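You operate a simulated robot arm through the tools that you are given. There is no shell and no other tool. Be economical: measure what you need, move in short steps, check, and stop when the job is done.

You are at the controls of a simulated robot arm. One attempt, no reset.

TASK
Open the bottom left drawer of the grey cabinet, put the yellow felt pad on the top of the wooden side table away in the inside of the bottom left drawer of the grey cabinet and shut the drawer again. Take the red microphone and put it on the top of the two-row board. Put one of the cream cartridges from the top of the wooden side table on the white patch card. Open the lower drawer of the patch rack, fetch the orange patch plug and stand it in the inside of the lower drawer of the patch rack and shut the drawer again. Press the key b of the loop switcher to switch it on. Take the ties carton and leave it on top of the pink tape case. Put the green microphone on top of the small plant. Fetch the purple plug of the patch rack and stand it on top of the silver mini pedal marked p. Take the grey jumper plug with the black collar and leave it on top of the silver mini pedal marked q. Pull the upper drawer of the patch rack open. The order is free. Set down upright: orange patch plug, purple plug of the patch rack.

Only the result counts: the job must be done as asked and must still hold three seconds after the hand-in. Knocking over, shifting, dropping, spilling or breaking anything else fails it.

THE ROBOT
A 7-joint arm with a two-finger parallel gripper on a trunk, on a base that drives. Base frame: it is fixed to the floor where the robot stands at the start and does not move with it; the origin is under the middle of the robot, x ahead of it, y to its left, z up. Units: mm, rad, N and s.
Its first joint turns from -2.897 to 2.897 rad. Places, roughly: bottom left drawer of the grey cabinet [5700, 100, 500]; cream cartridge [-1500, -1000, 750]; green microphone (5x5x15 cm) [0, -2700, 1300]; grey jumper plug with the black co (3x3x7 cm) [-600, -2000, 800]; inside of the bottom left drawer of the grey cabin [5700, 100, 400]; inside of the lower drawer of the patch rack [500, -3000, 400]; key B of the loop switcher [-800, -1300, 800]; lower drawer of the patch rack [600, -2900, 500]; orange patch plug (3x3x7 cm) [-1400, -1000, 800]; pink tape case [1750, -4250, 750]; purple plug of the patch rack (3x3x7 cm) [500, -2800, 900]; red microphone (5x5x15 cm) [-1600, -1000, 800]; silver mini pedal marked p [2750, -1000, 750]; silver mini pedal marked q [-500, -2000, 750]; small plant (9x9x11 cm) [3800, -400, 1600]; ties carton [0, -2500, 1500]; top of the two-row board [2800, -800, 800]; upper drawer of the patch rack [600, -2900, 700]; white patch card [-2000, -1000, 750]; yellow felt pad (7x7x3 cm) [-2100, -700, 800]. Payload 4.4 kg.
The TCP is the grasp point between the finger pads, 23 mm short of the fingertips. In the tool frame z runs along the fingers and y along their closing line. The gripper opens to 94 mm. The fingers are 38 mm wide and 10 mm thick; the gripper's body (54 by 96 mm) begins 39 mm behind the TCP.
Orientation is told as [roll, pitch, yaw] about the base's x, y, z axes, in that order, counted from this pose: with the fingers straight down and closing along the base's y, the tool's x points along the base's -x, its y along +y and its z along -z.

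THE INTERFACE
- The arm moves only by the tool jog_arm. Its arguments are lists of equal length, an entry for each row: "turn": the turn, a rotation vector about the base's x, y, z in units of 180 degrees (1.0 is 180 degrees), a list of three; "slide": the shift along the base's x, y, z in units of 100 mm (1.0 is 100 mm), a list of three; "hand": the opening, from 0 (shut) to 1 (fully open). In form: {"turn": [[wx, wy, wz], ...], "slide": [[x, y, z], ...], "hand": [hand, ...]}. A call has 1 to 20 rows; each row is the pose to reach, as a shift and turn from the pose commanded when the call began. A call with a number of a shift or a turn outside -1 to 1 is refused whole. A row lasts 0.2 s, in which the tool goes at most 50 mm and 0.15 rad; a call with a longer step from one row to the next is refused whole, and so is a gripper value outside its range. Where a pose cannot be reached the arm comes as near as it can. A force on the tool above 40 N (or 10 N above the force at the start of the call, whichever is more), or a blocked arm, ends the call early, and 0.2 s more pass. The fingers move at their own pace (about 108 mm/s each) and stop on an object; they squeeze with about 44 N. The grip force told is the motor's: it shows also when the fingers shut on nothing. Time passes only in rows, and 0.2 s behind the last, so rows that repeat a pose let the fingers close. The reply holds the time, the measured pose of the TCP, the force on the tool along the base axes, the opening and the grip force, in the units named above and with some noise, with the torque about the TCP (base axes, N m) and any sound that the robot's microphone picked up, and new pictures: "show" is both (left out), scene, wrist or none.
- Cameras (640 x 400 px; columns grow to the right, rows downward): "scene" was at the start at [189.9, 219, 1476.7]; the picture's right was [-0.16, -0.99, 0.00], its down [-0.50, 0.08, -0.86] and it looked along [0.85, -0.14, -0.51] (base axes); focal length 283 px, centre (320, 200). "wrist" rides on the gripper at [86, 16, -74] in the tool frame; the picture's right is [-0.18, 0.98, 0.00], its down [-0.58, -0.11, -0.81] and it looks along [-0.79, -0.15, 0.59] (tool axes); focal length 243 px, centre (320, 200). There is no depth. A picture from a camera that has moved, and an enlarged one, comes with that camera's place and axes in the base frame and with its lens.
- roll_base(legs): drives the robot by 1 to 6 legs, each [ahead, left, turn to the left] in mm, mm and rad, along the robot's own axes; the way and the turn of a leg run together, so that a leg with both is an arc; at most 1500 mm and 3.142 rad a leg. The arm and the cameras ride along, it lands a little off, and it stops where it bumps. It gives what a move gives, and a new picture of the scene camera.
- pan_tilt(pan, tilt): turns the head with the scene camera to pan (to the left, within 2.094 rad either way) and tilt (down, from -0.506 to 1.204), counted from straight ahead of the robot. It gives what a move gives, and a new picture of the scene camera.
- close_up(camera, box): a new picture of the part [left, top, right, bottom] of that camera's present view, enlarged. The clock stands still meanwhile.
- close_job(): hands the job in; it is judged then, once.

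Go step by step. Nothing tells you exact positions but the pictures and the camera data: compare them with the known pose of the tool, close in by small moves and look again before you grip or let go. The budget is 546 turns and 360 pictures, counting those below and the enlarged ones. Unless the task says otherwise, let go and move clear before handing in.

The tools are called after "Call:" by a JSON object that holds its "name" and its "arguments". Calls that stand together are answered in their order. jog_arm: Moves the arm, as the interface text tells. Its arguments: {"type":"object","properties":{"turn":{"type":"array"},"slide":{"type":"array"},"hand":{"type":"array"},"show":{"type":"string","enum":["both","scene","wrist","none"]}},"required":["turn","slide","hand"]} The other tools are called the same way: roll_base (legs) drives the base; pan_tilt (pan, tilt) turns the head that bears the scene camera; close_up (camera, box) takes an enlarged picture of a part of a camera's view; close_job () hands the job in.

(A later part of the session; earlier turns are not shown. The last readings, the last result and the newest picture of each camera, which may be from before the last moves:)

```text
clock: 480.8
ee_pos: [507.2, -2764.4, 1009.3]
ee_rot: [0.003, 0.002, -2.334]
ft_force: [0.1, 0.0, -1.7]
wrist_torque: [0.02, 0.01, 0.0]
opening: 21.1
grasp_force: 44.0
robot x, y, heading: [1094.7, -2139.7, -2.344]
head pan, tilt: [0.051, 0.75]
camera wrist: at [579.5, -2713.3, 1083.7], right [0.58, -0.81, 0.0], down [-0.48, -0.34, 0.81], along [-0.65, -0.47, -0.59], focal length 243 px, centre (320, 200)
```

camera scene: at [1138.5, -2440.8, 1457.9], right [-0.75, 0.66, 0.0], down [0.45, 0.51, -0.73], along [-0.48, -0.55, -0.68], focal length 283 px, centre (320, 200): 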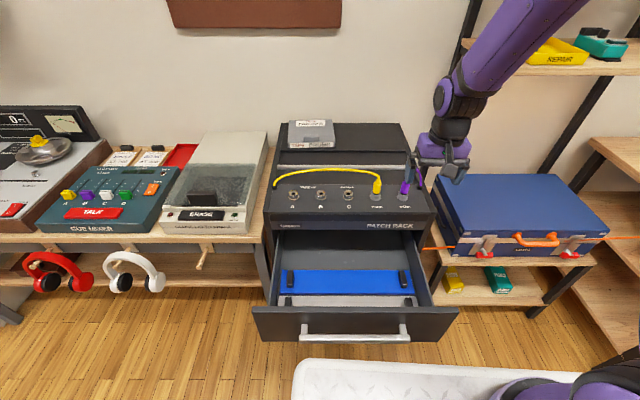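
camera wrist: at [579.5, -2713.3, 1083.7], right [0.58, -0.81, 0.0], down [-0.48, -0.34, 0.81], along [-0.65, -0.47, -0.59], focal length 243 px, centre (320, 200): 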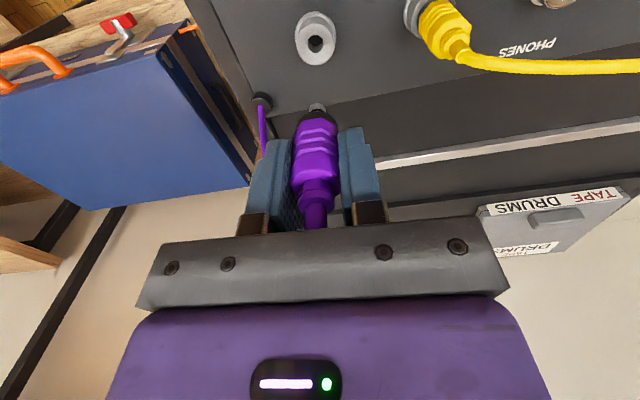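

Plug in hand. I back off, retract the arm, and drive around to the desk for pedal P.

Call:
{"name": "roll_base", "arguments": {"legs": [[-150, 0, 0], [-385, -654, 0]]}}

Call:
{"name": "jog_arm", "arguments": {"turn": [[0, 0, 0], [0, 0, 0], [0, 0, 0], [0, 0, 0]], "slide": [[0.25, 0.25, 0.15], [0.5, 0.5, 0.3], [0.75, 0.76, 0.45], [0.95, 0.98, 0.5]], "hand": [0.1, 0.1, 0.1, 0.1], "show": "none"}}

Call:
{"name": "jog_arm", "arguments": {"turn": [[0, 0, 0], [0, 0, 0]], "slide": [[0.25, 0.25, 0], [0.45, 0.46, 0]], "hand": [0.1, 0.1], "show": "none"}}

Call:
{"name": "roll_base", "arguments": {"legs": [[0, 0, 1.596]]}}

```text
clock: 485.9
ee_pos: [415.7, -1917.5, 1008.4]
ee_rot: [0.002, 0.001, -2.342]
ft_force: [-1.6, -0.5, -0.7]
wrist_torque: [0.03, 0.01, 0.0]
opening: 21.4
grasp_force: 44.0
robot x, y, heading: [1008.5, -1296.9, -2.349]
head pan, tilt: [0.051, 0.75]
camera scene: at [1048.8, -1598.1, 1457.9], right [-0.75, 0.67, 0.0], down [0.45, 0.51, -0.73], along [-0.49, -0.55, -0.68], focal length 283 px, centre (320, 200)
```

scene: 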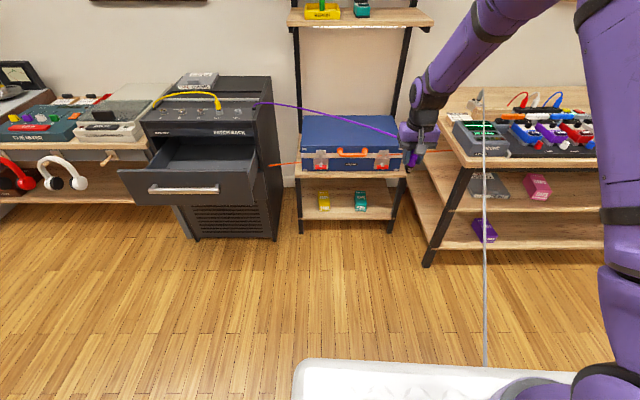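

```text
clock: 486.9
ee_pos: [511.4, -1820.6, 1058.9]
ee_rot: [0.002, 0.001, -2.34]
ft_force: [0.2, -0.4, -1.2]
wrist_torque: [0.01, -0.03, -0.02]
opening: 21.2
grasp_force: 44.1
robot x, y, heading: [1006.0, -1295.0, -2.355]
head pan, tilt: [0.051, 0.75]
```

```text
clock: 487.5
ee_pos: [555.6, -1773.1, 1057.4]
ee_rot: [0.002, 0.001, -2.343]
ft_force: [0.4, -0.2, -1.7]
wrist_torque: [-0.05, 0.0, -0.02]
opening: 21.1
grasp_force: 44.2
robot x, y, heading: [1008.0, -1298.5, -2.353]
head pan, tilt: [0.051, 0.75]
```

```text
clock: 491.8
ee_pos: [1490.1, -1740.8, 1058.7]
ee_rot: [0.003, 0.001, -0.753]
ft_force: [-0.4, 0.2, 0.1]
wrist_torque: [-0.01, 0.0, 0.02]
opening: 21.0
grasp_force: 43.5
robot x, y, heading: [1012.9, -1300.9, -0.767]
head pan, tilt: [0.051, 0.75]
camera scene: at [1305.1, -1253.2, 1457.9], right [-0.65, -0.76, 0.0], down [-0.52, 0.45, -0.73], along [0.55, -0.48, -0.68], focal length 283 px, centre (320, 200)
```

scene: 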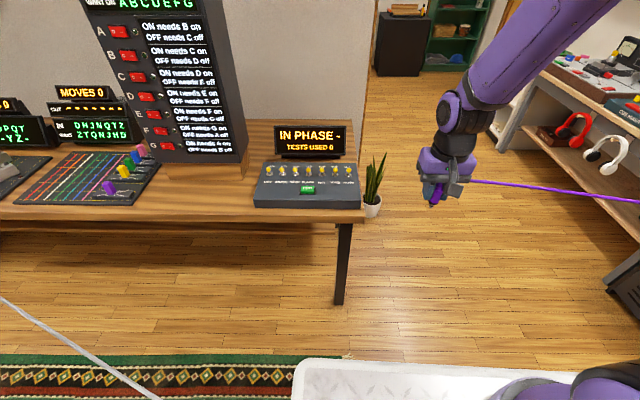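

I continue to the desk station.

Call:
{"name": "roll_base", "arguments": {"legs": [[54, 554, 0], [181, 977, 0]]}}

Call:
{"name": "pan_tilt", "arguments": {"pan": 0, "tilt": 0.75}}

Call:
{"name": "close_up", "arguments": {"camera": "wrist", "box": [0, 0, 640, 400]}}

```text
clock: 499.7
ee_pos: [2712.3, -793.2, 1058.6]
ee_rot: [0.002, 0.002, -0.75]
ft_force: [0.0, 0.6, -0.9]
wrist_torque: [0.04, 0.03, 0.01]
opening: 21.3
grasp_force: 44.1
robot x, y, heading: [2227.2, -352.1, -0.76]
head pan, tilt: [0.051, 0.75]
camera scene: at [2525.2, -306.2, 1457.9], right [-0.65, -0.76, 0.0], down [-0.52, 0.44, -0.73], along [0.56, -0.48, -0.68], focal length 283 px, centre (320, 200)
```

scene: 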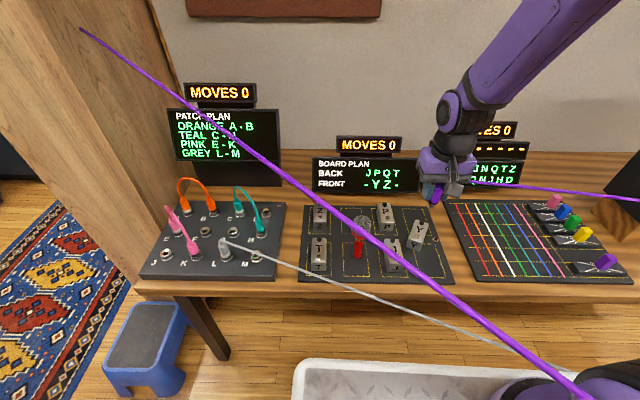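

```text
clock: 500.3
ee_pos: [2712.8, -793.8, 1057.6]
ee_rot: [0.001, 0.002, -0.745]
ft_force: [0.5, -0.4, -0.8]
wrist_torque: [-0.01, 0.02, 0.03]
opening: 20.9
grasp_force: 43.9
robot x, y, heading: [2230.3, -350.7, -0.759]
head pan, tilt: [0.0, 0.75]
camera scene: at [2522.4, -309.4, 1457.9], right [-0.69, -0.73, 0.0], down [-0.5, 0.47, -0.73], along [0.53, -0.5, -0.68], focal length 283 px, centre (320, 200)
```

scene: 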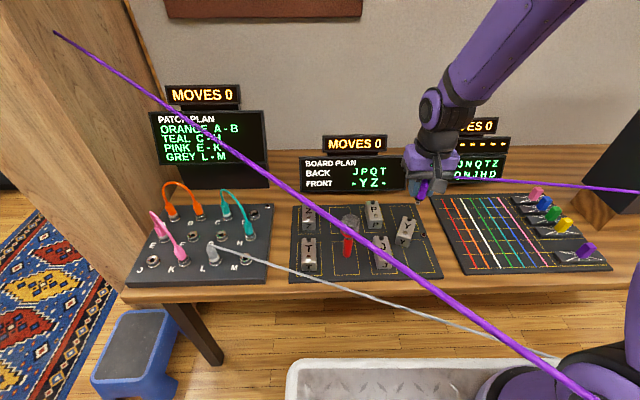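

```text
1.00 times, centred on (320, 200) of wrist (not enlarged: the box is as wide or as high as the picture)
camera zoom: at [2660.0, -723.0, 1133.2], right [0.8, 0.6, 0.0], down [0.35, -0.48, 0.81], along [0.48, -0.65, -0.59], focal length 243 px, centre (320, 200)
```

zoom: 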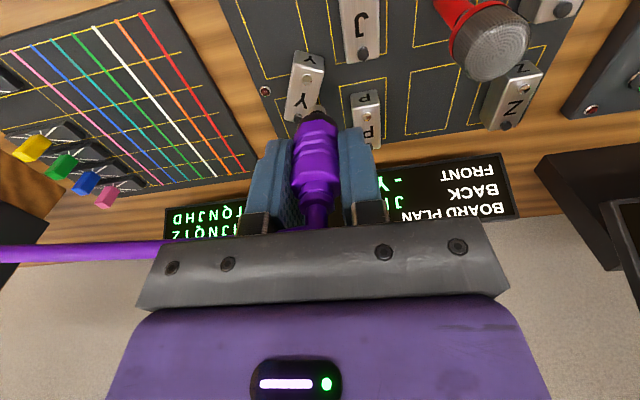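

Call:
{"name": "close_up", "arguments": {"camera": "scene", "box": [320, 180, 440, 280]}}

```text
4.00 times, centred on (380, 230) of scene
camera zoom: at [2522.4, -309.4, 1457.9], right [-0.69, -0.73, 0.0], down [-0.5, 0.47, -0.73], along [0.53, -0.5, -0.68], focal length 1131 px, centre (80, 80)
```

zoom: 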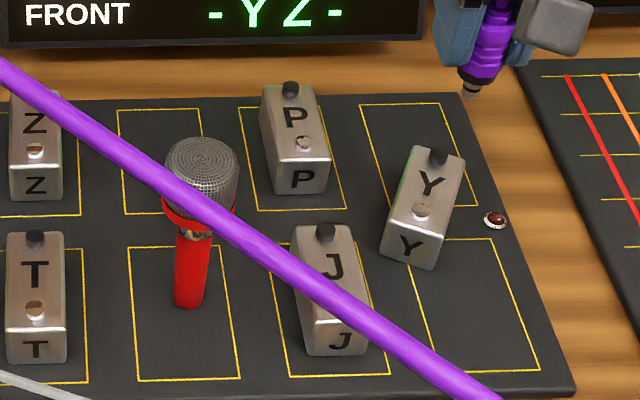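

P's top middle is at about (2873,-885). I move over it and lower partway.

Call:
{"name": "jog_arm", "arguments": {"turn": [[0, 0, 0], [0, 0, 0]], "slide": [[0.4, -0.23, 0], [0.8, -0.46, 0]], "hand": [0.1, 0.1], "show": "none"}}

Call:
{"name": "jog_arm", "arguments": {"turn": [[0, 0, 0], [0, 0, 0], [0, 0, 0], [0, 0, 0]], "slide": [[0.4, -0.23, 0], [0.8, -0.45, 0], [0.8, -0.45, -0.5], [0.8, -0.45, -1]], "hand": [0.1, 0.1, 0.1, 0.1], "show": "wrist"}}

Call:
{"name": "close_up", "arguments": {"camera": "scene", "box": [320, 160, 440, 260]}}

```text
clock: 500.9
ee_pos: [2792.1, -839.9, 1057.5]
ee_rot: [0.001, -0.001, -0.749]
ft_force: [-0.2, 0.8, 0.0]
wrist_torque: [0.03, 0.02, 0.02]
opening: 21.2
grasp_force: 44.1
robot x, y, heading: [2223.2, -353.9, -0.762]
head pan, tilt: [0.0, 0.75]
```

```text
clock: 501.9
ee_pos: [2875.6, -884.1, 956.9]
ee_rot: [0.001, -0.001, -0.747]
ft_force: [-1.3, 0.4, -0.7]
wrist_torque: [-0.03, -0.03, -0.01]
opening: 21.4
grasp_force: 43.7
robot x, y, heading: [2227.9, -353.1, -0.76]
head pan, tilt: [0.0, 0.75]
camera wrist: at [2822.9, -814.5, 1032.4], right [0.8, 0.6, 0.0], down [0.35, -0.48, 0.81], along [0.48, -0.65, -0.59], focal length 243 px, centre (320, 200)
```

wrist: 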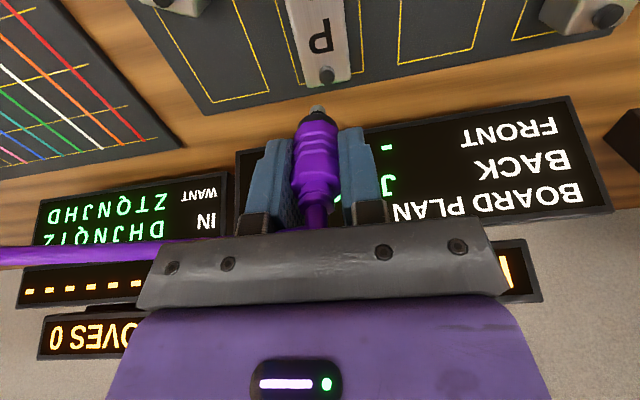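

```text
4.00 times, centred on (380, 210) of scene
camera zoom: at [2521.8, -309.0, 1458.0], right [-0.69, -0.73, 0.0], down [-0.49, 0.47, -0.73], along [0.53, -0.5, -0.68], focal length 1131 px, centre (80, 160)
```

zoom: 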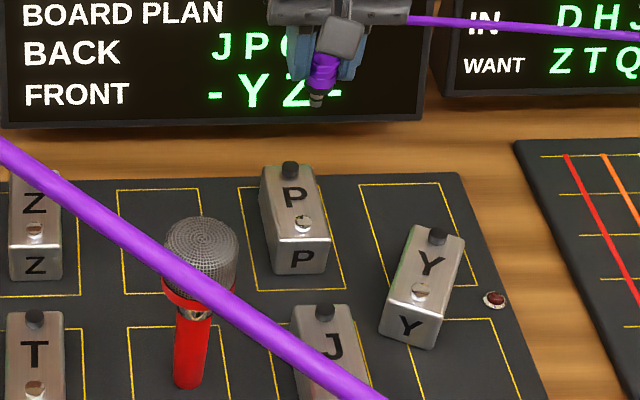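

P's top is about z 815, centre (2872,-881). I make a small correction and lower further.

Call:
{"name": "jog_arm", "arguments": {"turn": [[0, 0, 0], [0, 0, 0], [0, 0, 0]], "slide": [[-0.03, 0.03, -0.2], [-0.03, 0.03, -0.45], [-0.03, 0.03, -0.65]], "hand": [0.1, 0.1, 0.1], "show": "wrist"}}

Call:
{"name": "close_up", "arguments": {"camera": "scene", "box": [340, 170, 420, 236]}}

```text
clock: 502.7
ee_pos: [2869.4, -882.7, 892.2]
ee_rot: [0.002, 0.003, -0.749]
ft_force: [-0.5, -0.4, -1.6]
wrist_torque: [-0.05, -0.02, -0.02]
opening: 21.3
grasp_force: 44.0
robot x, y, heading: [2228.4, -353.9, -0.757]
head pan, tilt: [0.0, 0.75]
camera wrist: at [2817.6, -811.0, 967.0], right [0.8, 0.6, 0.0], down [0.35, -0.48, 0.81], along [0.48, -0.65, -0.59], focal length 243 px, centre (320, 200)
```

wrist: 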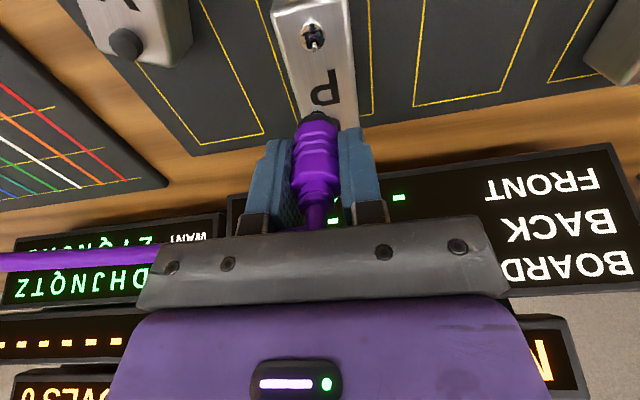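

```text
6.06 times, centred on (380, 203) of scene
camera zoom: at [2522.2, -309.3, 1458.0], right [-0.69, -0.73, 0.0], down [-0.5, 0.47, -0.73], along [0.53, -0.5, -0.68], focal length 1713 px, centre (-44, 182)
```

zoom: 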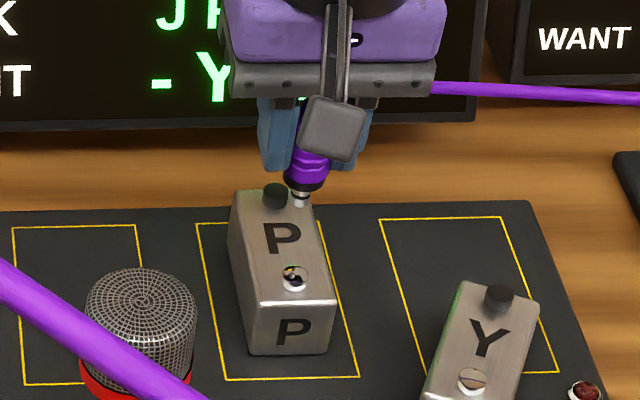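

A 6 mm shift to the left, then I lower gently to contact.

Call:
{"name": "jog_arm", "arguments": {"turn": [[0, 0, 0], [0, 0, 0], [0, 0, 0], [0, 0, 0], [0, 0, 0], [0, 0, 0]], "slide": [[0.04, 0.045, 0], [0.04, 0.045, -0.05], [0.04, 0.045, -0.09], [0.04, 0.045, -0.12], [0.04, 0.045, -0.15], [0.04, 0.045, -0.18]], "hand": [0.1, 0.1, 0.1, 0.1, 0.1, 0.1], "show": "wrist"}}

Call:
{"name": "close_up", "arguments": {"camera": "scene", "box": [340, 170, 420, 236]}}

```text
clock: 504.1
ee_pos: [2874.6, -876.3, 874.0]
ee_rot: [0.002, 0.002, -0.749]
ft_force: [0.8, -0.2, -0.6]
wrist_torque: [0.02, 0.01, 0.01]
opening: 21.0
grasp_force: 44.0
robot x, y, heading: [2226.6, -356.9, -0.756]
head pan, tilt: [0.0, 0.75]
camera wrist: at [2821.1, -806.3, 949.4], right [0.8, 0.6, 0.0], down [0.35, -0.48, 0.81], along [0.48, -0.65, -0.59], focal length 243 px, centre (320, 200)
```

wrist: 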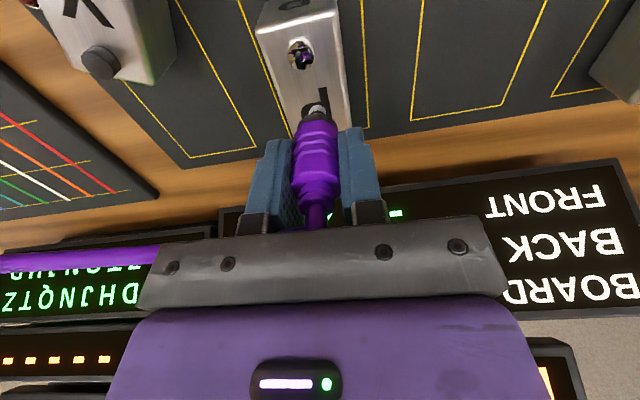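

```text
6.06 times, centred on (380, 203) of scene
camera zoom: at [2522.3, -309.4, 1457.9], right [-0.69, -0.73, 0.0], down [-0.5, 0.47, -0.73], along [0.53, -0.5, -0.68], focal length 1713 px, centre (-44, 182)
```

zoom: 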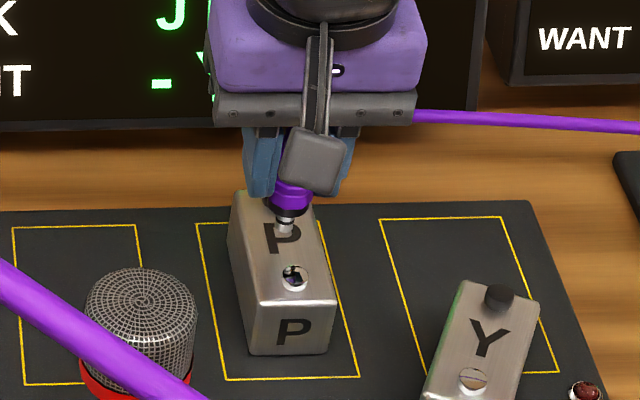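

The tip is right above the P. I continue to contact.

Call:
{"name": "jog_arm", "arguments": {"turn": [[0, 0, 0], [0, 0, 0], [0, 0, 0], [0, 0, 0], [0, 0, 0], [0, 0, 0]], "slide": [[0, 0, -0.03], [0, 0, -0.06], [0, 0, -0.09], [0, 0, -0.12], [0, 0, -0.15], [0, 0, -0.18]], "hand": [0.1, 0.1, 0.1, 0.1, 0.1, 0.1], "show": "wrist"}}

Call:
{"name": "close_up", "arguments": {"camera": "scene", "box": [340, 170, 420, 236]}}

```text
clock: 505.5
ee_pos: [2873.0, -878.1, 858.5]
ee_rot: [0.004, -0.003, -0.747]
ft_force: [-3.1, 1.9, 31.9]
wrist_torque: [0.22, 0.3, -0.04]
opening: 21.5
grasp_force: 43.9
robot x, y, heading: [2225.9, -353.5, -0.76]
head pan, tilt: [0.0, 0.75]
camera wrist: at [2820.4, -806.7, 933.7], right [0.8, 0.6, 0.0], down [0.35, -0.47, 0.81], along [0.48, -0.65, -0.59], focal length 243 px, centre (320, 200)
```

wrist: 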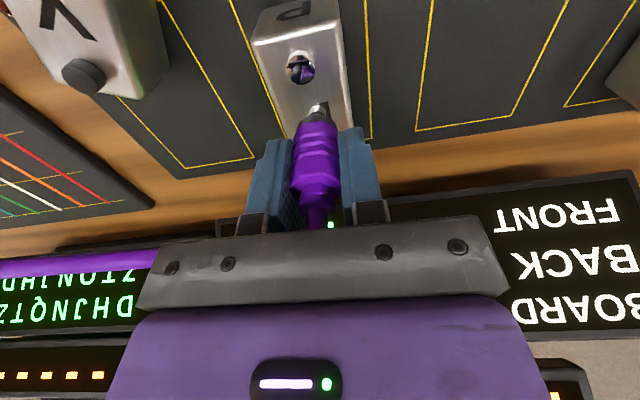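

```text
6.06 times, centred on (380, 203) of scene
camera zoom: at [2521.2, -308.5, 1458.1], right [-0.69, -0.73, 0.0], down [-0.49, 0.47, -0.73], along [0.53, -0.5, -0.68], focal length 1713 px, centre (-44, 182)
```

zoom: 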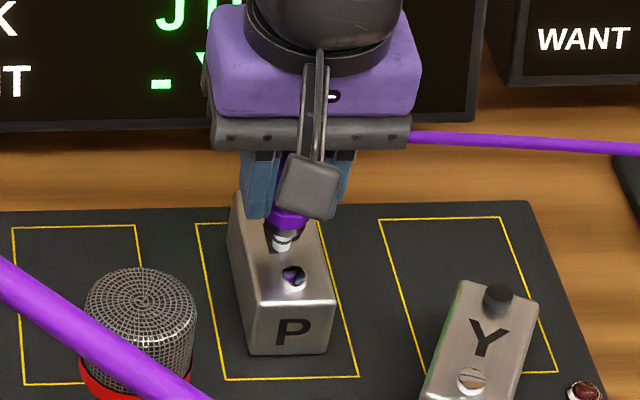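

Firm contact, well placed. I ease up 1.5 mm, open and rise.

Call:
{"name": "jog_arm", "arguments": {"turn": [[0, 0, 0], [0, 0, 0], [0, 0, 0], [0, 0, 0], [0, 0, 0]], "slide": [[0, 0, 0.015], [0, 0, 0.015], [0, 0, 0.015], [0, 0, 0.015], [0, 0, 0.015]], "hand": [0.1, 0.3, 0.45, 0.55, 0.55], "show": "wrist"}}

Call:
{"name": "jog_arm", "arguments": {"turn": [[0, 0, 0], [0, 0, 0], [0, 0, 0]], "slide": [[0, 0, 0.3], [0, 0, 0.65], [0, 0, 1]], "hand": [0.55, 0.55, 0.55], "show": "wrist"}}

Call:
{"name": "close_up", "arguments": {"camera": "scene", "box": [340, 170, 420, 236]}}

```text
clock: 506.7
ee_pos: [2871.6, -877.6, 858.2]
ee_rot: [0.002, 0.003, -0.748]
ft_force: [-0.8, -0.3, -0.6]
wrist_torque: [0.01, 0.0, 0.01]
opening: 51.7
grasp_force: 0.1
robot x, y, heading: [2226.7, -350.9, -0.753]
head pan, tilt: [0.0, 0.75]
camera wrist: at [2820.3, -806.9, 933.3], right [0.8, 0.6, 0.0], down [0.35, -0.48, 0.81], along [0.48, -0.65, -0.59], focal length 243 px, centre (320, 200)
```

wrist: 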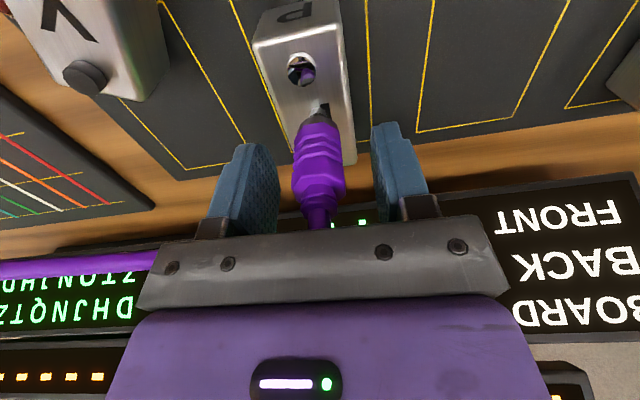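

```text
clock: 507.5
ee_pos: [2871.3, -876.6, 957.6]
ee_rot: [0.002, 0.002, -0.748]
ft_force: [-0.5, 0.2, -0.9]
wrist_torque: [0.03, 0.01, 0.0]
opening: 51.9
grasp_force: 0.1
robot x, y, heading: [2228.0, -351.7, -0.76]
head pan, tilt: [0.0, 0.75]
camera wrist: at [2820.3, -806.3, 1033.3], right [0.8, 0.6, 0.0], down [0.35, -0.48, 0.8], along [0.48, -0.65, -0.59], focal length 243 px, centre (320, 200)
```

wrist: 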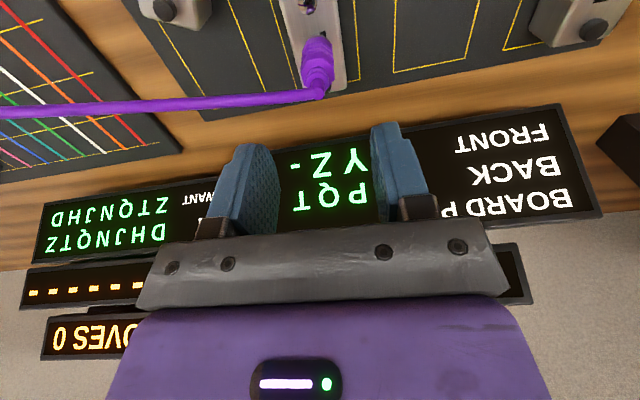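

```text
6.06 times, centred on (380, 203) of scene
camera zoom: at [2522.8, -309.6, 1457.8], right [-0.69, -0.73, 0.0], down [-0.5, 0.47, -0.73], along [0.53, -0.5, -0.68], focal length 1713 px, centre (-44, 182)
```

zoom: 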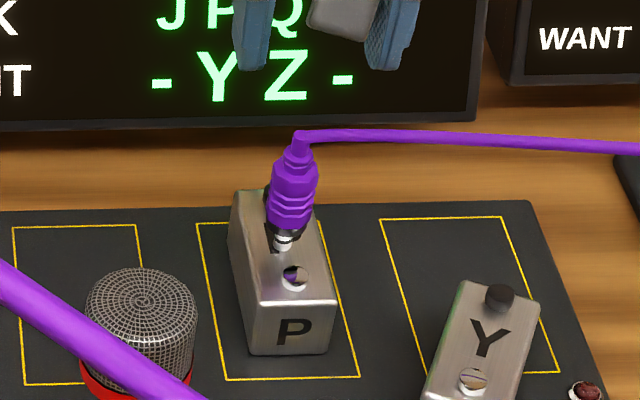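

The purple plug stands on P. Now I raise the arm and drive to the ladder shelf for the ties carton and green microphone.

Call:
{"name": "jog_arm", "arguments": {"turn": [[0, 0, 0], [0, 0, 0], [0, 0, 0], [0, 0, 0]], "slide": [[0, 0, 0.5], [0, 0, 0.9], [-0.35, 0.33, 0.9], [-0.7, 0.66, 0.9]], "hand": [0.55, 0.55, 0.55, 0.55], "show": "none"}}

Call:
{"name": "roll_base", "arguments": {"legs": [[-250, 0, 0], [60, -972, 0], [-50, -561, 0], [0, 0, -1.52]]}}

Call:
{"name": "pan_tilt", "arguments": {"pan": 0, "tilt": 0.3}}

```text
clock: 508.5
ee_pos: [2805.4, -811.2, 1048.3]
ee_rot: [0.002, 0.003, -0.748]
ft_force: [-0.2, -0.7, -0.1]
wrist_torque: [0.0, 0.04, -0.02]
opening: 51.8
grasp_force: 0.1
robot x, y, heading: [2224.0, -351.4, -0.758]
head pan, tilt: [0.0, 0.75]
```

```text
clock: 521.5
ee_pos: [590.5, -1904.9, 1048.2]
ee_rot: [0.001, 0.002, -2.244]
ft_force: [-0.2, -0.8, 0.5]
wrist_torque: [-0.01, 0.05, -0.01]
opening: 51.5
grasp_force: 0.0
robot x, y, heading: [1002.1, -1294.6, -2.256]
head pan, tilt: [0.0, 0.75]
camera scene: at [1071.5, -1586.4, 1457.9], right [-0.78, 0.63, 0.0], down [0.43, 0.53, -0.73], along [-0.46, -0.57, -0.68], focal length 283 px, centre (320, 200)
```

scene: 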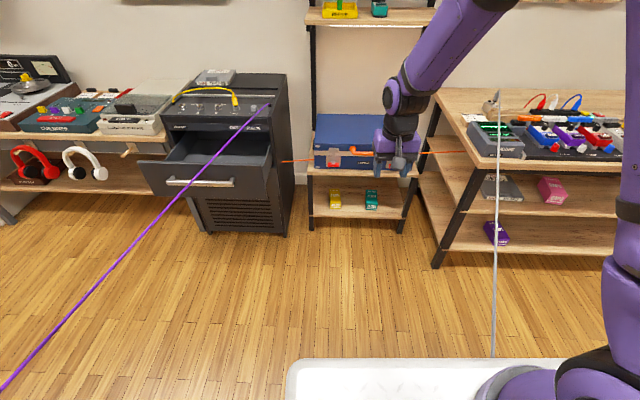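

```text
clock: 522.4
ee_pos: [590.2, -1904.0, 1047.9]
ee_rot: [0.003, 0.003, -2.244]
ft_force: [0.9, -0.1, -0.2]
wrist_torque: [0.0, -0.06, 0.0]
opening: 51.9
grasp_force: 0.0
robot x, y, heading: [1004.6, -1295.3, -2.256]
head pan, tilt: [0.0, 0.3]
camera scene: at [1064.9, -1594.5, 1498.2], right [-0.78, 0.63, 0.0], down [0.19, 0.23, -0.95], along [-0.6, -0.74, -0.3], focal length 283 px, centre (320, 200)
```

scene: 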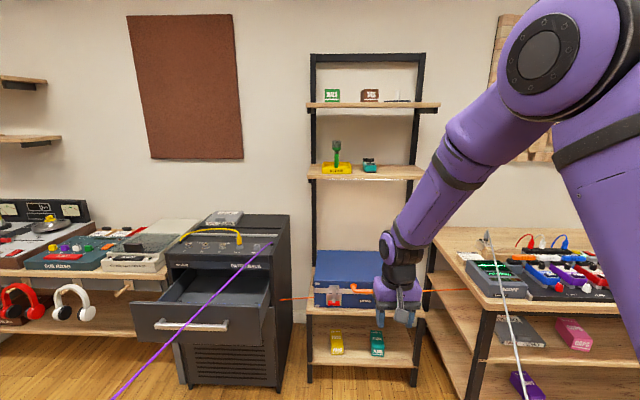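

Call:
{"name": "close_up", "arguments": {"camera": "scene", "box": [300, 60, 440, 190]}}

```text
3.08 times, centred on (370, 125) of scene
camera zoom: at [1064.9, -1594.5, 1498.2], right [-0.78, 0.63, 0.0], down [0.19, 0.23, -0.95], along [-0.6, -0.74, -0.3], focal length 870 px, centre (166, 431)
```

zoom: 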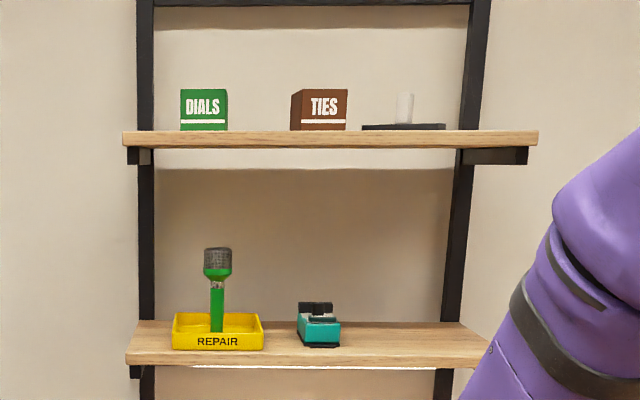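

Both boxes and the mic can be taken from the front with the tool horizontal. I move closer and look again for parallax.

Call:
{"name": "roll_base", "arguments": {"legs": [[450, 0, 0]]}}

Call:
{"name": "pan_tilt", "arguments": {"pan": -0.1, "tilt": 0.1}}

Call:
{"name": "close_up", "arguments": {"camera": "scene", "box": [240, 100, 440, 300]}}

```text
clock: 525.1
ee_pos: [316.6, -2264.1, 1047.7]
ee_rot: [0.003, 0.001, -2.229]
ft_force: [0.3, 0.2, 0.6]
wrist_torque: [-0.02, 0.0, -0.05]
opening: 51.8
grasp_force: 0.1
robot x, y, heading: [725.1, -1647.6, -2.238]
head pan, tilt: [0.0, 0.3]
camera scene: at [785.9, -1947.5, 1498.3], right [-0.79, 0.62, 0.0], down [0.18, 0.23, -0.96], along [-0.59, -0.75, -0.3], focal length 283 px, centre (320, 200)
```

scene: 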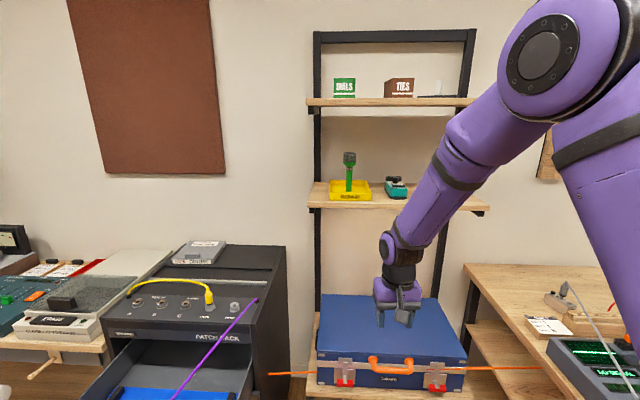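

```text
clock: 525.9
ee_pos: [317.1, -2264.2, 1048.8]
ee_rot: [0.001, 0.003, -2.228]
ft_force: [0.9, -0.1, 0.5]
wrist_torque: [0.0, 0.03, 0.01]
opening: 51.7
grasp_force: 0.2
robot x, y, heading: [720.5, -1650.1, -2.238]
head pan, tilt: [-0.099, 0.099]
camera scene: at [779.8, -1940.4, 1516.9], right [-0.72, 0.69, 0.0], down [0.07, 0.07, -0.99], along [-0.69, -0.72, -0.1], focal length 283 px, centre (320, 200)
```

scene: 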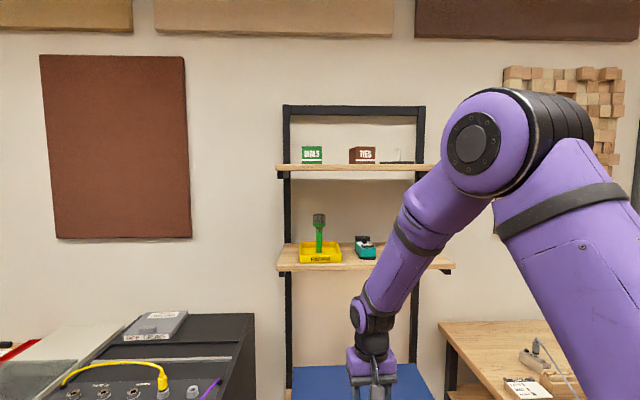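

```text
2.00 times, centred on (340, 200) of scene
camera zoom: at [779.8, -1940.4, 1516.9], right [-0.72, 0.69, 0.0], down [0.07, 0.07, -0.99], along [-0.69, -0.72, -0.1], focal length 565 px, centre (280, 200)
```

zoom: 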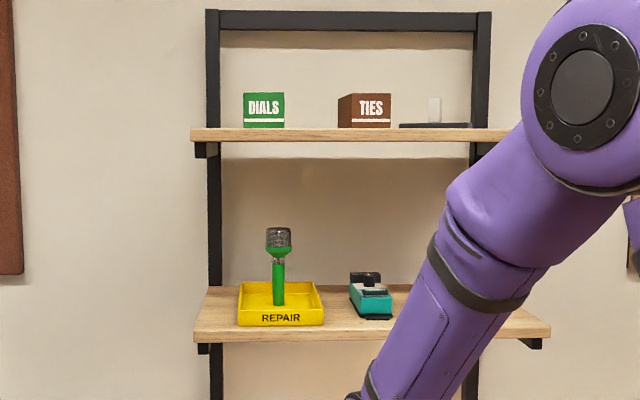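

The ties carton stands with its front about 1250 mm ahead of me at z 1548. I raise the arm and tilt the tool to horizontal.

Call:
{"name": "jog_arm", "arguments": {"turn": [[-0.036, 0.0278, 0], [-0.072, 0.0556, 0], [-0.108, 0.0834, 0], [-0.144, 0.1112, 0], [-0.18, 0.139, 0], [-0.216, 0.1668, 0], [-0.252, 0.1946, 0], [-0.288, 0.2224, 0], [-0.324, 0.2502, 0], [-0.36, 0.278, 0], [-0.396, 0.3058, 0]], "slide": [[0, 0, 0.1], [0, 0, 0.2], [0, 0, 0.3], [0, 0, 0.4], [0, 0, 0.5], [0, 0, 0.6], [0, 0, 0.7], [0, 0, 0.8], [0, 0, 0.9], [0, 0, 1], [0, 0, 1]], "hand": [1, 1, 1, 1, 1, 1, 1, 1, 1, 1, 1], "show": "none"}}

Call:
{"name": "jog_arm", "arguments": {"turn": [[0, 0, 0], [0, 0, 0], [0, 0, 0]], "slide": [[0, 0, 0.4], [0, 0, 0.8], [0, 0, 1]], "hand": [1, 1, 1], "show": "none"}}

Call:
{"name": "jog_arm", "arguments": {"turn": [[0, 0, 0], [0, 0, 0], [0, 0, 0]], "slide": [[0, 0, 0.4], [0, 0, 0.8], [0, 0, 1]], "hand": [1, 1, 1], "show": "both"}}

```text
clock: 528.3
ee_pos: [316.4, -2262.5, 1147.8]
ee_rot: [3.01, -1.57, 1.047]
ft_force: [0.2, 0.7, -0.3]
wrist_torque: [0.01, -0.03, -0.02]
opening: 93.7
grasp_force: 0.1
robot x, y, heading: [719.4, -1648.8, -2.24]
head pan, tilt: [-0.099, 0.099]
```

```text
clock: 529.1
ee_pos: [316.2, -2266.6, 1247.4]
ee_rot: [-1.311, -1.568, -0.916]
ft_force: [0.9, -0.9, -0.5]
wrist_torque: [0.02, -0.02, -0.03]
opening: 94.1
grasp_force: 0.0
robot x, y, heading: [718.6, -1648.1, -2.243]
head pan, tilt: [-0.099, 0.099]
```

```text
clock: 529.9
ee_pos: [315.6, -2266.2, 1347.0]
ee_rot: [-0.425, -1.571, -1.802]
ft_force: [0.1, -2.2, -1.1]
wrist_torque: [-0.03, 0.01, -0.01]
opening: 94.0
grasp_force: 0.0
robot x, y, heading: [720.7, -1649.8, -2.239]
head pan, tilt: [-0.099, 0.099]
camera scene: at [779.8, -1940.7, 1516.9], right [-0.72, 0.69, 0.0], down [0.07, 0.07, -0.99], along [-0.69, -0.72, -0.1], focal length 283 px, centre (320, 200)
camera wrist: at [374.4, -2217.3, 1261.7], right [0.78, -0.6, 0.18], down [0.4, 0.71, 0.58], along [-0.48, -0.38, 0.79], focal length 243 px, centre (320, 200)
```

scene: 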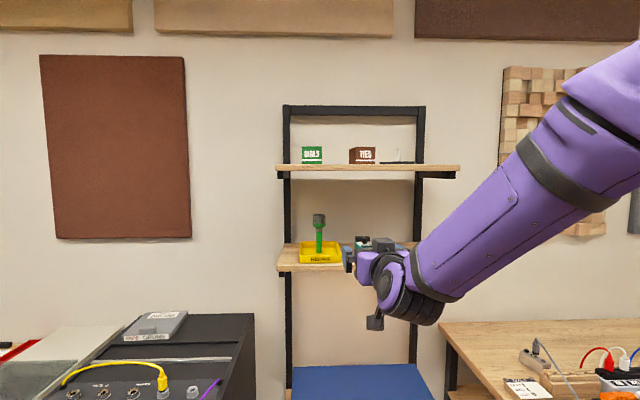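
wrist: 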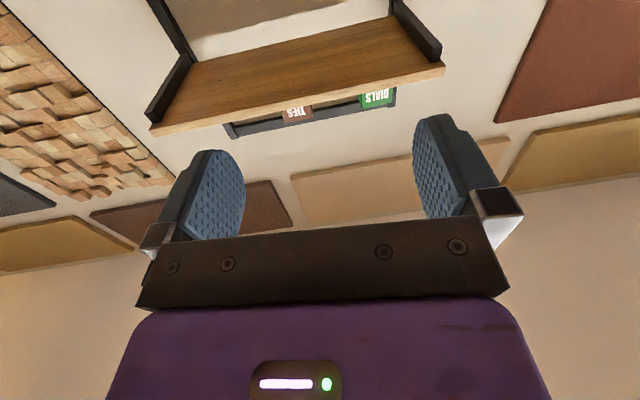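

The horizontal pose works. I take the green microphone first: it stands in a tray at about (88,-2657). I drive closer, in line with it.

Call:
{"name": "roll_base", "arguments": {"legs": [[0, 63, 0], [320, 0, 0]]}}

Call:
{"name": "pan_tilt", "arguments": {"pan": -0.2, "tilt": 0.3}}

Call:
{"name": "close_up", "arguments": {"camera": "wrist", "box": [0, 0, 640, 400]}}

```text
clock: 532.6
ee_pos: [165.0, -2555.7, 1347.2]
ee_rot: [-0.564, -1.569, -1.663]
ft_force: [-1.0, -0.3, -0.5]
wrist_torque: [-0.02, -0.01, -0.01]
opening: 93.8
grasp_force: 0.2
robot x, y, heading: [571.2, -1939.1, -2.243]
head pan, tilt: [-0.099, 0.099]
camera scene: at [630.5, -2230.5, 1517.0], right [-0.72, 0.7, 0.0], down [0.07, 0.07, -0.99], along [-0.69, -0.71, -0.1], focal length 283 px, centre (320, 200)
```

scene: 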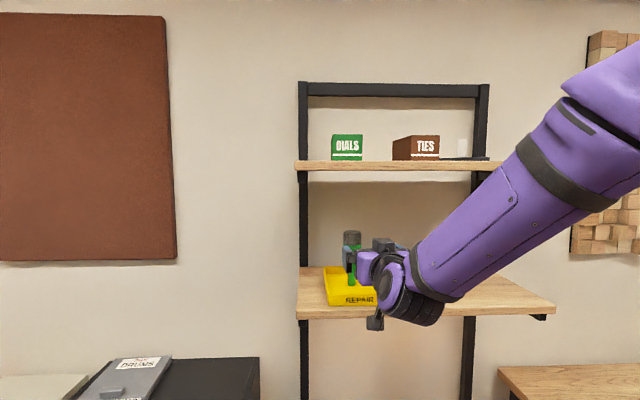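

```text
clock: 533.3
ee_pos: [165.9, -2555.3, 1346.1]
ee_rot: [-0.425, -1.57, -1.805]
ft_force: [-0.1, 0.6, 0.7]
wrist_torque: [0.0, 0.02, -0.04]
opening: 94.0
grasp_force: 0.2
robot x, y, heading: [573.3, -1936.6, -2.244]
head pan, tilt: [-0.201, 0.3]
camera scene: at [623.2, -2224.6, 1498.4], right [-0.64, 0.77, 0.0], down [0.23, 0.19, -0.96], along [-0.73, -0.61, -0.3], focal length 283 px, centre (320, 200)
```

scene: 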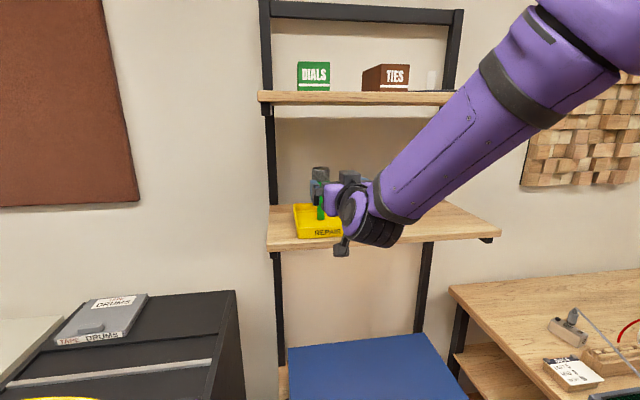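

```text
1.00 times, centred on (320, 200) of wrist (not enlarged: the box is as wide or as high as the picture)
camera zoom: at [224.2, -2505.9, 1261.5], right [0.78, -0.6, 0.18], down [0.41, 0.7, 0.58], along [-0.48, -0.38, 0.79], focal length 243 px, centre (320, 200)
```

zoom: 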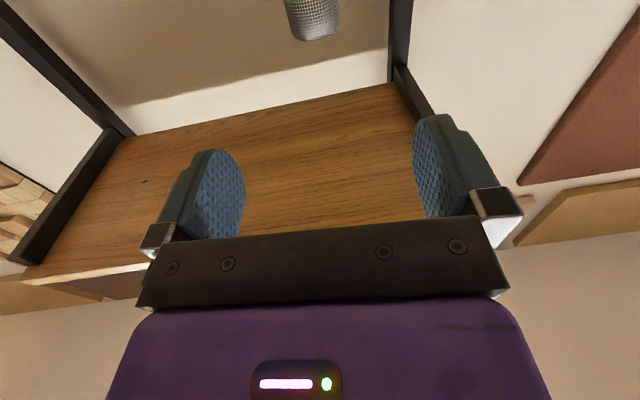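

Triangulation gives the mic at about (-5,-2750), top z 1370, some 255 mm ahead of the tool. I shift right a bit and move the base forward.

Call:
{"name": "jog_arm", "arguments": {"turn": [[0, 0, 0]], "slide": [[-0.12, 0.1, 0]], "hand": [1], "show": "none"}}

Call:
{"name": "roll_base", "arguments": {"legs": [[140, 0, 0]]}}

Call:
{"name": "close_up", "arguments": {"camera": "wrist", "box": [0, 0, 640, 400]}}

```text
clock: 533.7
ee_pos: [153.9, -2545.9, 1348.2]
ee_rot: [-3.083, -1.571, 0.854]
ft_force: [1.0, 1.0, 0.5]
wrist_torque: [0.0, 0.02, 0.0]
opening: 93.9
grasp_force: 0.1
robot x, y, heading: [569.1, -1943.8, -2.244]
head pan, tilt: [-0.201, 0.3]
```

```text
clock: 535.0
ee_pos: [67.4, -2655.4, 1348.0]
ee_rot: [-0.413, -1.573, -1.813]
ft_force: [0.0, 0.9, 0.1]
wrist_torque: [-0.01, 0.03, -0.03]
opening: 94.0
grasp_force: 0.1
robot x, y, heading: [485.6, -2044.8, -2.241]
head pan, tilt: [-0.201, 0.3]
camera scene: at [537.2, -2333.7, 1498.3], right [-0.65, 0.76, 0.0], down [0.23, 0.19, -0.96], along [-0.73, -0.62, -0.3], focal length 283 px, centre (320, 200)
```

scene: 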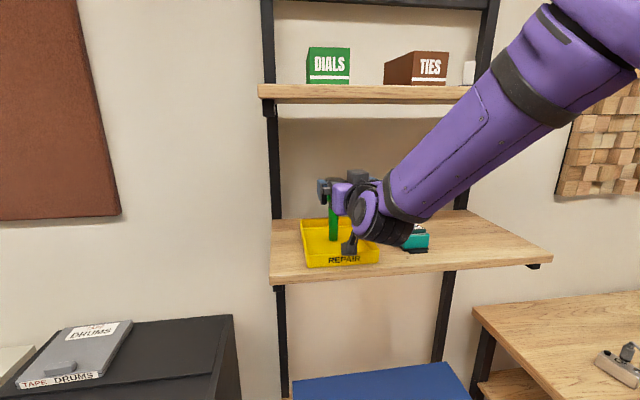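

```text
1.00 times, centred on (320, 200) of wrist (not enlarged: the box is as wide or as high as the picture)
camera zoom: at [127.1, -2606.1, 1262.1], right [0.78, -0.6, 0.18], down [0.41, 0.71, 0.58], along [-0.48, -0.38, 0.79], focal length 243 px, centre (320, 200)
```

zoom: 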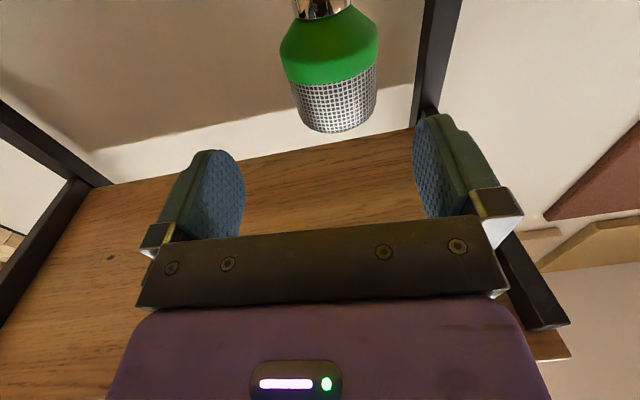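

The mic is now about 48 mm ahead, 10 mm left, top only slightly above the tool. I adjust and approach halfway.

Call:
{"name": "jog_arm", "arguments": {"turn": [[0, 0, 0], [0, 0, 0]], "slide": [[0.08, -0.06, -0.08], [-0.07, -0.25, -0.1]], "hand": [1, 1], "show": "both"}}

```text
clock: 535.6
ee_pos: [67.9, -2674.6, 1339.3]
ee_rot: [-0.374, -1.567, -1.85]
ft_force: [11.1, 22.8, 19.9]
wrist_torque: [3.48, -2.19, 0.64]
opening: 93.9
grasp_force: 0.1
robot x, y, heading: [486.3, -2047.2, -2.24]
head pan, tilt: [-0.201, 0.3]
stopped in row 2: the force on the tool passed its limit at 120 N (the readings are from after the stop); the commanded pose is now the measured one
camera scene: at [538.3, -2331.7, 1498.6], right [-0.65, 0.76, 0.0], down [0.23, 0.19, -0.96], along [-0.73, -0.62, -0.29], focal length 283 px, centre (320, 200)
camera wrist: at [125.4, -2623.7, 1252.9], right [0.78, -0.6, 0.18], down [0.4, 0.7, 0.58], along [-0.48, -0.38, 0.79], focal length 243 px, centre (320, 200)
```

scene: 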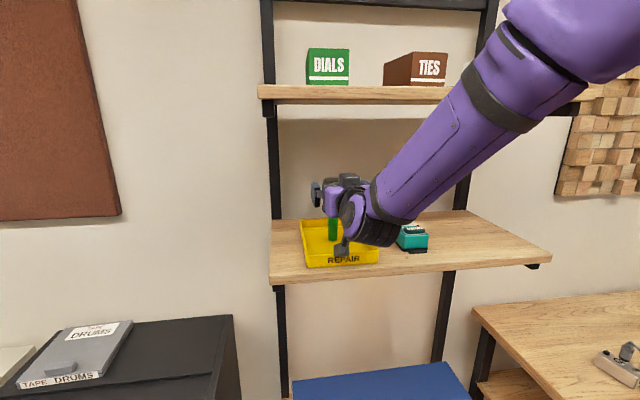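
wrist: 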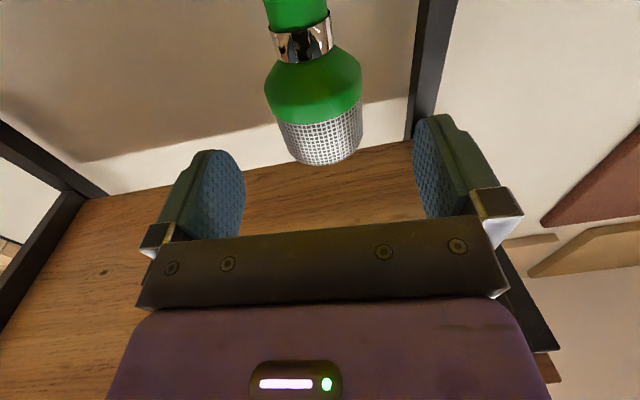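

The low-hanging wrist camera met the tray. I back off at once and use a 60-degree downward tilt instead.

Call:
{"name": "jog_arm", "arguments": {"turn": [[0, 0, 0], [0, 0, 0], [0, 0, 0]], "slide": [[0.12, 0.15, 0.05], [0.3, 0.38, 0.2], [0.5, 0.63, 0.3]], "hand": [1, 1, 1], "show": "none"}}

Call:
{"name": "jog_arm", "arguments": {"turn": [[0.033, -0.0255, 0], [0.066, -0.051, 0], [0.099, -0.0765, 0], [0.132, -0.102, 0]], "slide": [[0, 0, 0], [0, 0, 0], [0, 0, 0], [0, 0, 0]], "hand": [1, 1, 1, 1], "show": "both"}}

Call:
{"name": "close_up", "arguments": {"camera": "scene", "box": [260, 150, 420, 290]}}

```text
clock: 536.4
ee_pos: [116.3, -2614.5, 1367.4]
ee_rot: [-0.223, -1.566, -2.001]
ft_force: [-0.4, -0.1, -1.5]
wrist_torque: [-0.06, 0.01, -0.02]
opening: 93.9
grasp_force: 0.0
robot x, y, heading: [486.2, -2042.5, -2.237]
head pan, tilt: [-0.201, 0.3]
```

```text
clock: 537.4
ee_pos: [115.9, -2612.8, 1367.3]
ee_rot: [0.002, -1.043, -2.223]
ft_force: [-0.8, 0.4, -0.2]
wrist_torque: [0.0, 0.01, 0.01]
opening: 93.9
grasp_force: 0.1
robot x, y, heading: [482.7, -2046.9, -2.237]
head pan, tilt: [-0.201, 0.3]
camera scene: at [537.4, -2333.7, 1498.3], right [-0.65, 0.76, 0.0], down [0.23, 0.19, -0.96], along [-0.73, -0.62, -0.3], focal length 283 px, centre (320, 200)
camera wrist: at [195.1, -2537.2, 1331.0], right [0.73, -0.67, 0.16], down [0.16, 0.39, 0.91], along [-0.67, -0.63, 0.39], focal length 243 px, centre (320, 200)
```

scene: 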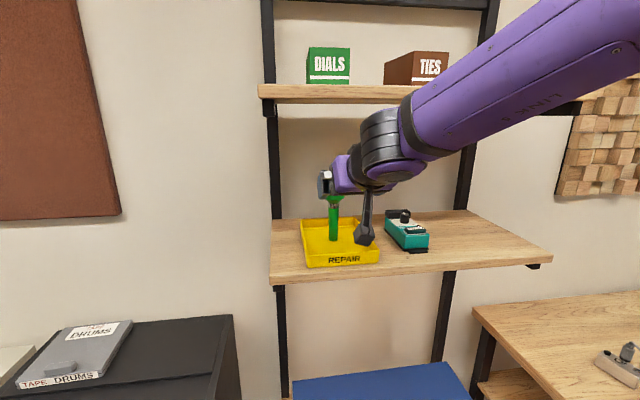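
wrist: 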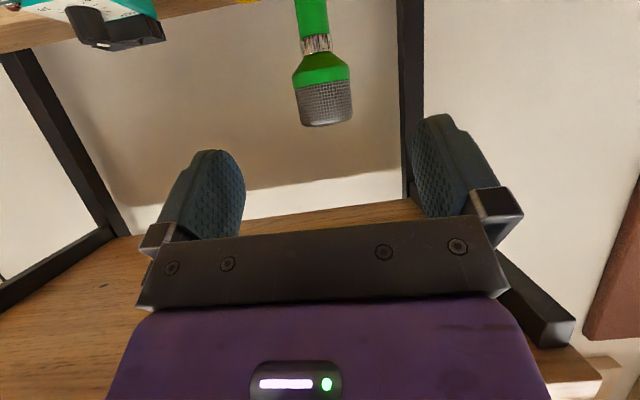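

```text
2.86 times, centred on (340, 220) of scene
camera zoom: at [537.4, -2333.7, 1498.3], right [-0.65, 0.76, 0.0], down [0.23, 0.19, -0.96], along [-0.73, -0.62, -0.3], focal length 808 px, centre (263, 143)
```

zoom: 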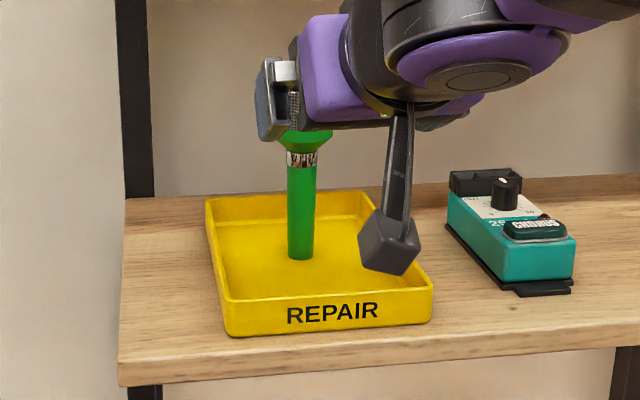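

The tray and mic have not moved. The mic's axis is at (45,-2700), head centre z 1328. I approach with the tilted tool.

Call:
{"name": "jog_arm", "arguments": {"turn": [[0, 0, 0], [0, 0, 0], [0, 0, 0]], "slide": [[-0.1, -0.12, -0.25], [-0.25, -0.31, -0.35], [-0.45, -0.56, -0.35]], "hand": [1, 1, 1], "show": "wrist"}}

Call:
{"name": "close_up", "arguments": {"camera": "scene", "box": [260, 150, 420, 290]}}

```text
clock: 538.2
ee_pos: [70.4, -2668.2, 1332.8]
ee_rot: [0.001, -1.041, -2.226]
ft_force: [1.2, 0.2, 0.6]
wrist_torque: [0.0, -0.02, -0.02]
opening: 93.9
grasp_force: 0.0
robot x, y, heading: [487.3, -2049.2, -2.238]
head pan, tilt: [-0.201, 0.3]
camera wrist: at [148.6, -2591.7, 1296.8], right [0.72, -0.67, 0.16], down [0.16, 0.39, 0.91], along [-0.67, -0.63, 0.39], focal length 243 px, centre (320, 200)
```

wrist: 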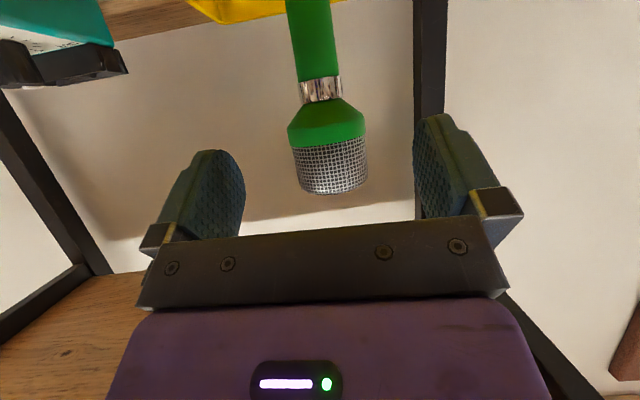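

```text
2.86 times, centred on (340, 220) of scene
camera zoom: at [537.6, -2333.2, 1498.4], right [-0.65, 0.76, 0.0], down [0.23, 0.19, -0.96], along [-0.73, -0.62, -0.3], focal length 808 px, centre (263, 143)
```

zoom: 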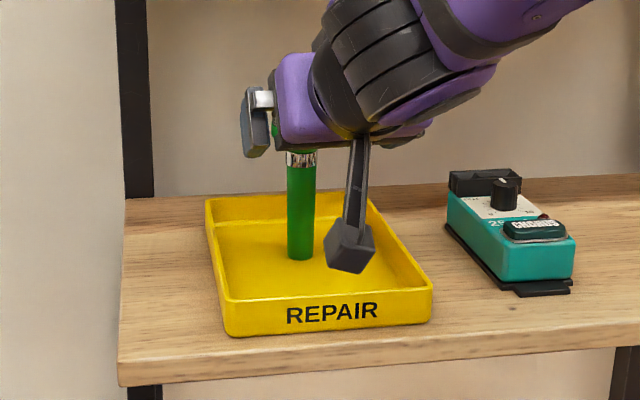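

Good alignment. I go the last 40 mm and grip.

Call:
{"name": "jog_arm", "arguments": {"turn": [[0, 0, 0], [0, 0, 0], [0, 0, 0]], "slide": [[-0.1, -0.14, -0.02], [-0.17, -0.24, -0.03], [-0.24, -0.33, -0.04]], "hand": [1, 1, 1], "show": "wrist"}}

```text
clock: 539.0
ee_pos: [45.4, -2702.0, 1328.5]
ee_rot: [0.002, -1.042, -2.227]
ft_force: [0.8, 0.3, -0.3]
wrist_torque: [-0.02, -0.01, -0.02]
opening: 94.0
grasp_force: 0.1
robot x, y, heading: [483.9, -2048.5, -2.241]
head pan, tilt: [-0.201, 0.3]
camera wrist: at [125.2, -2626.2, 1291.6], right [0.72, -0.67, 0.16], down [0.16, 0.39, 0.91], along [-0.67, -0.63, 0.39], focal length 243 px, centre (320, 200)
```

wrist: 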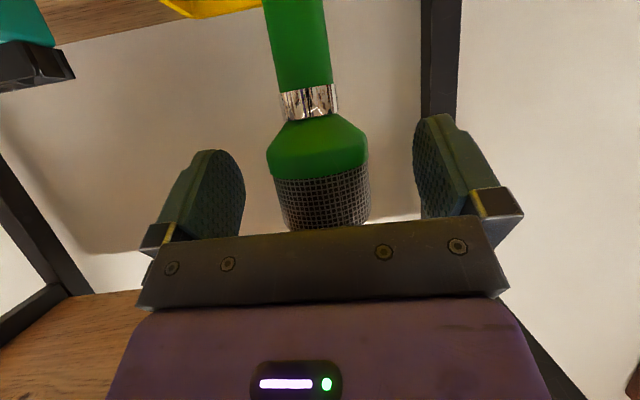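

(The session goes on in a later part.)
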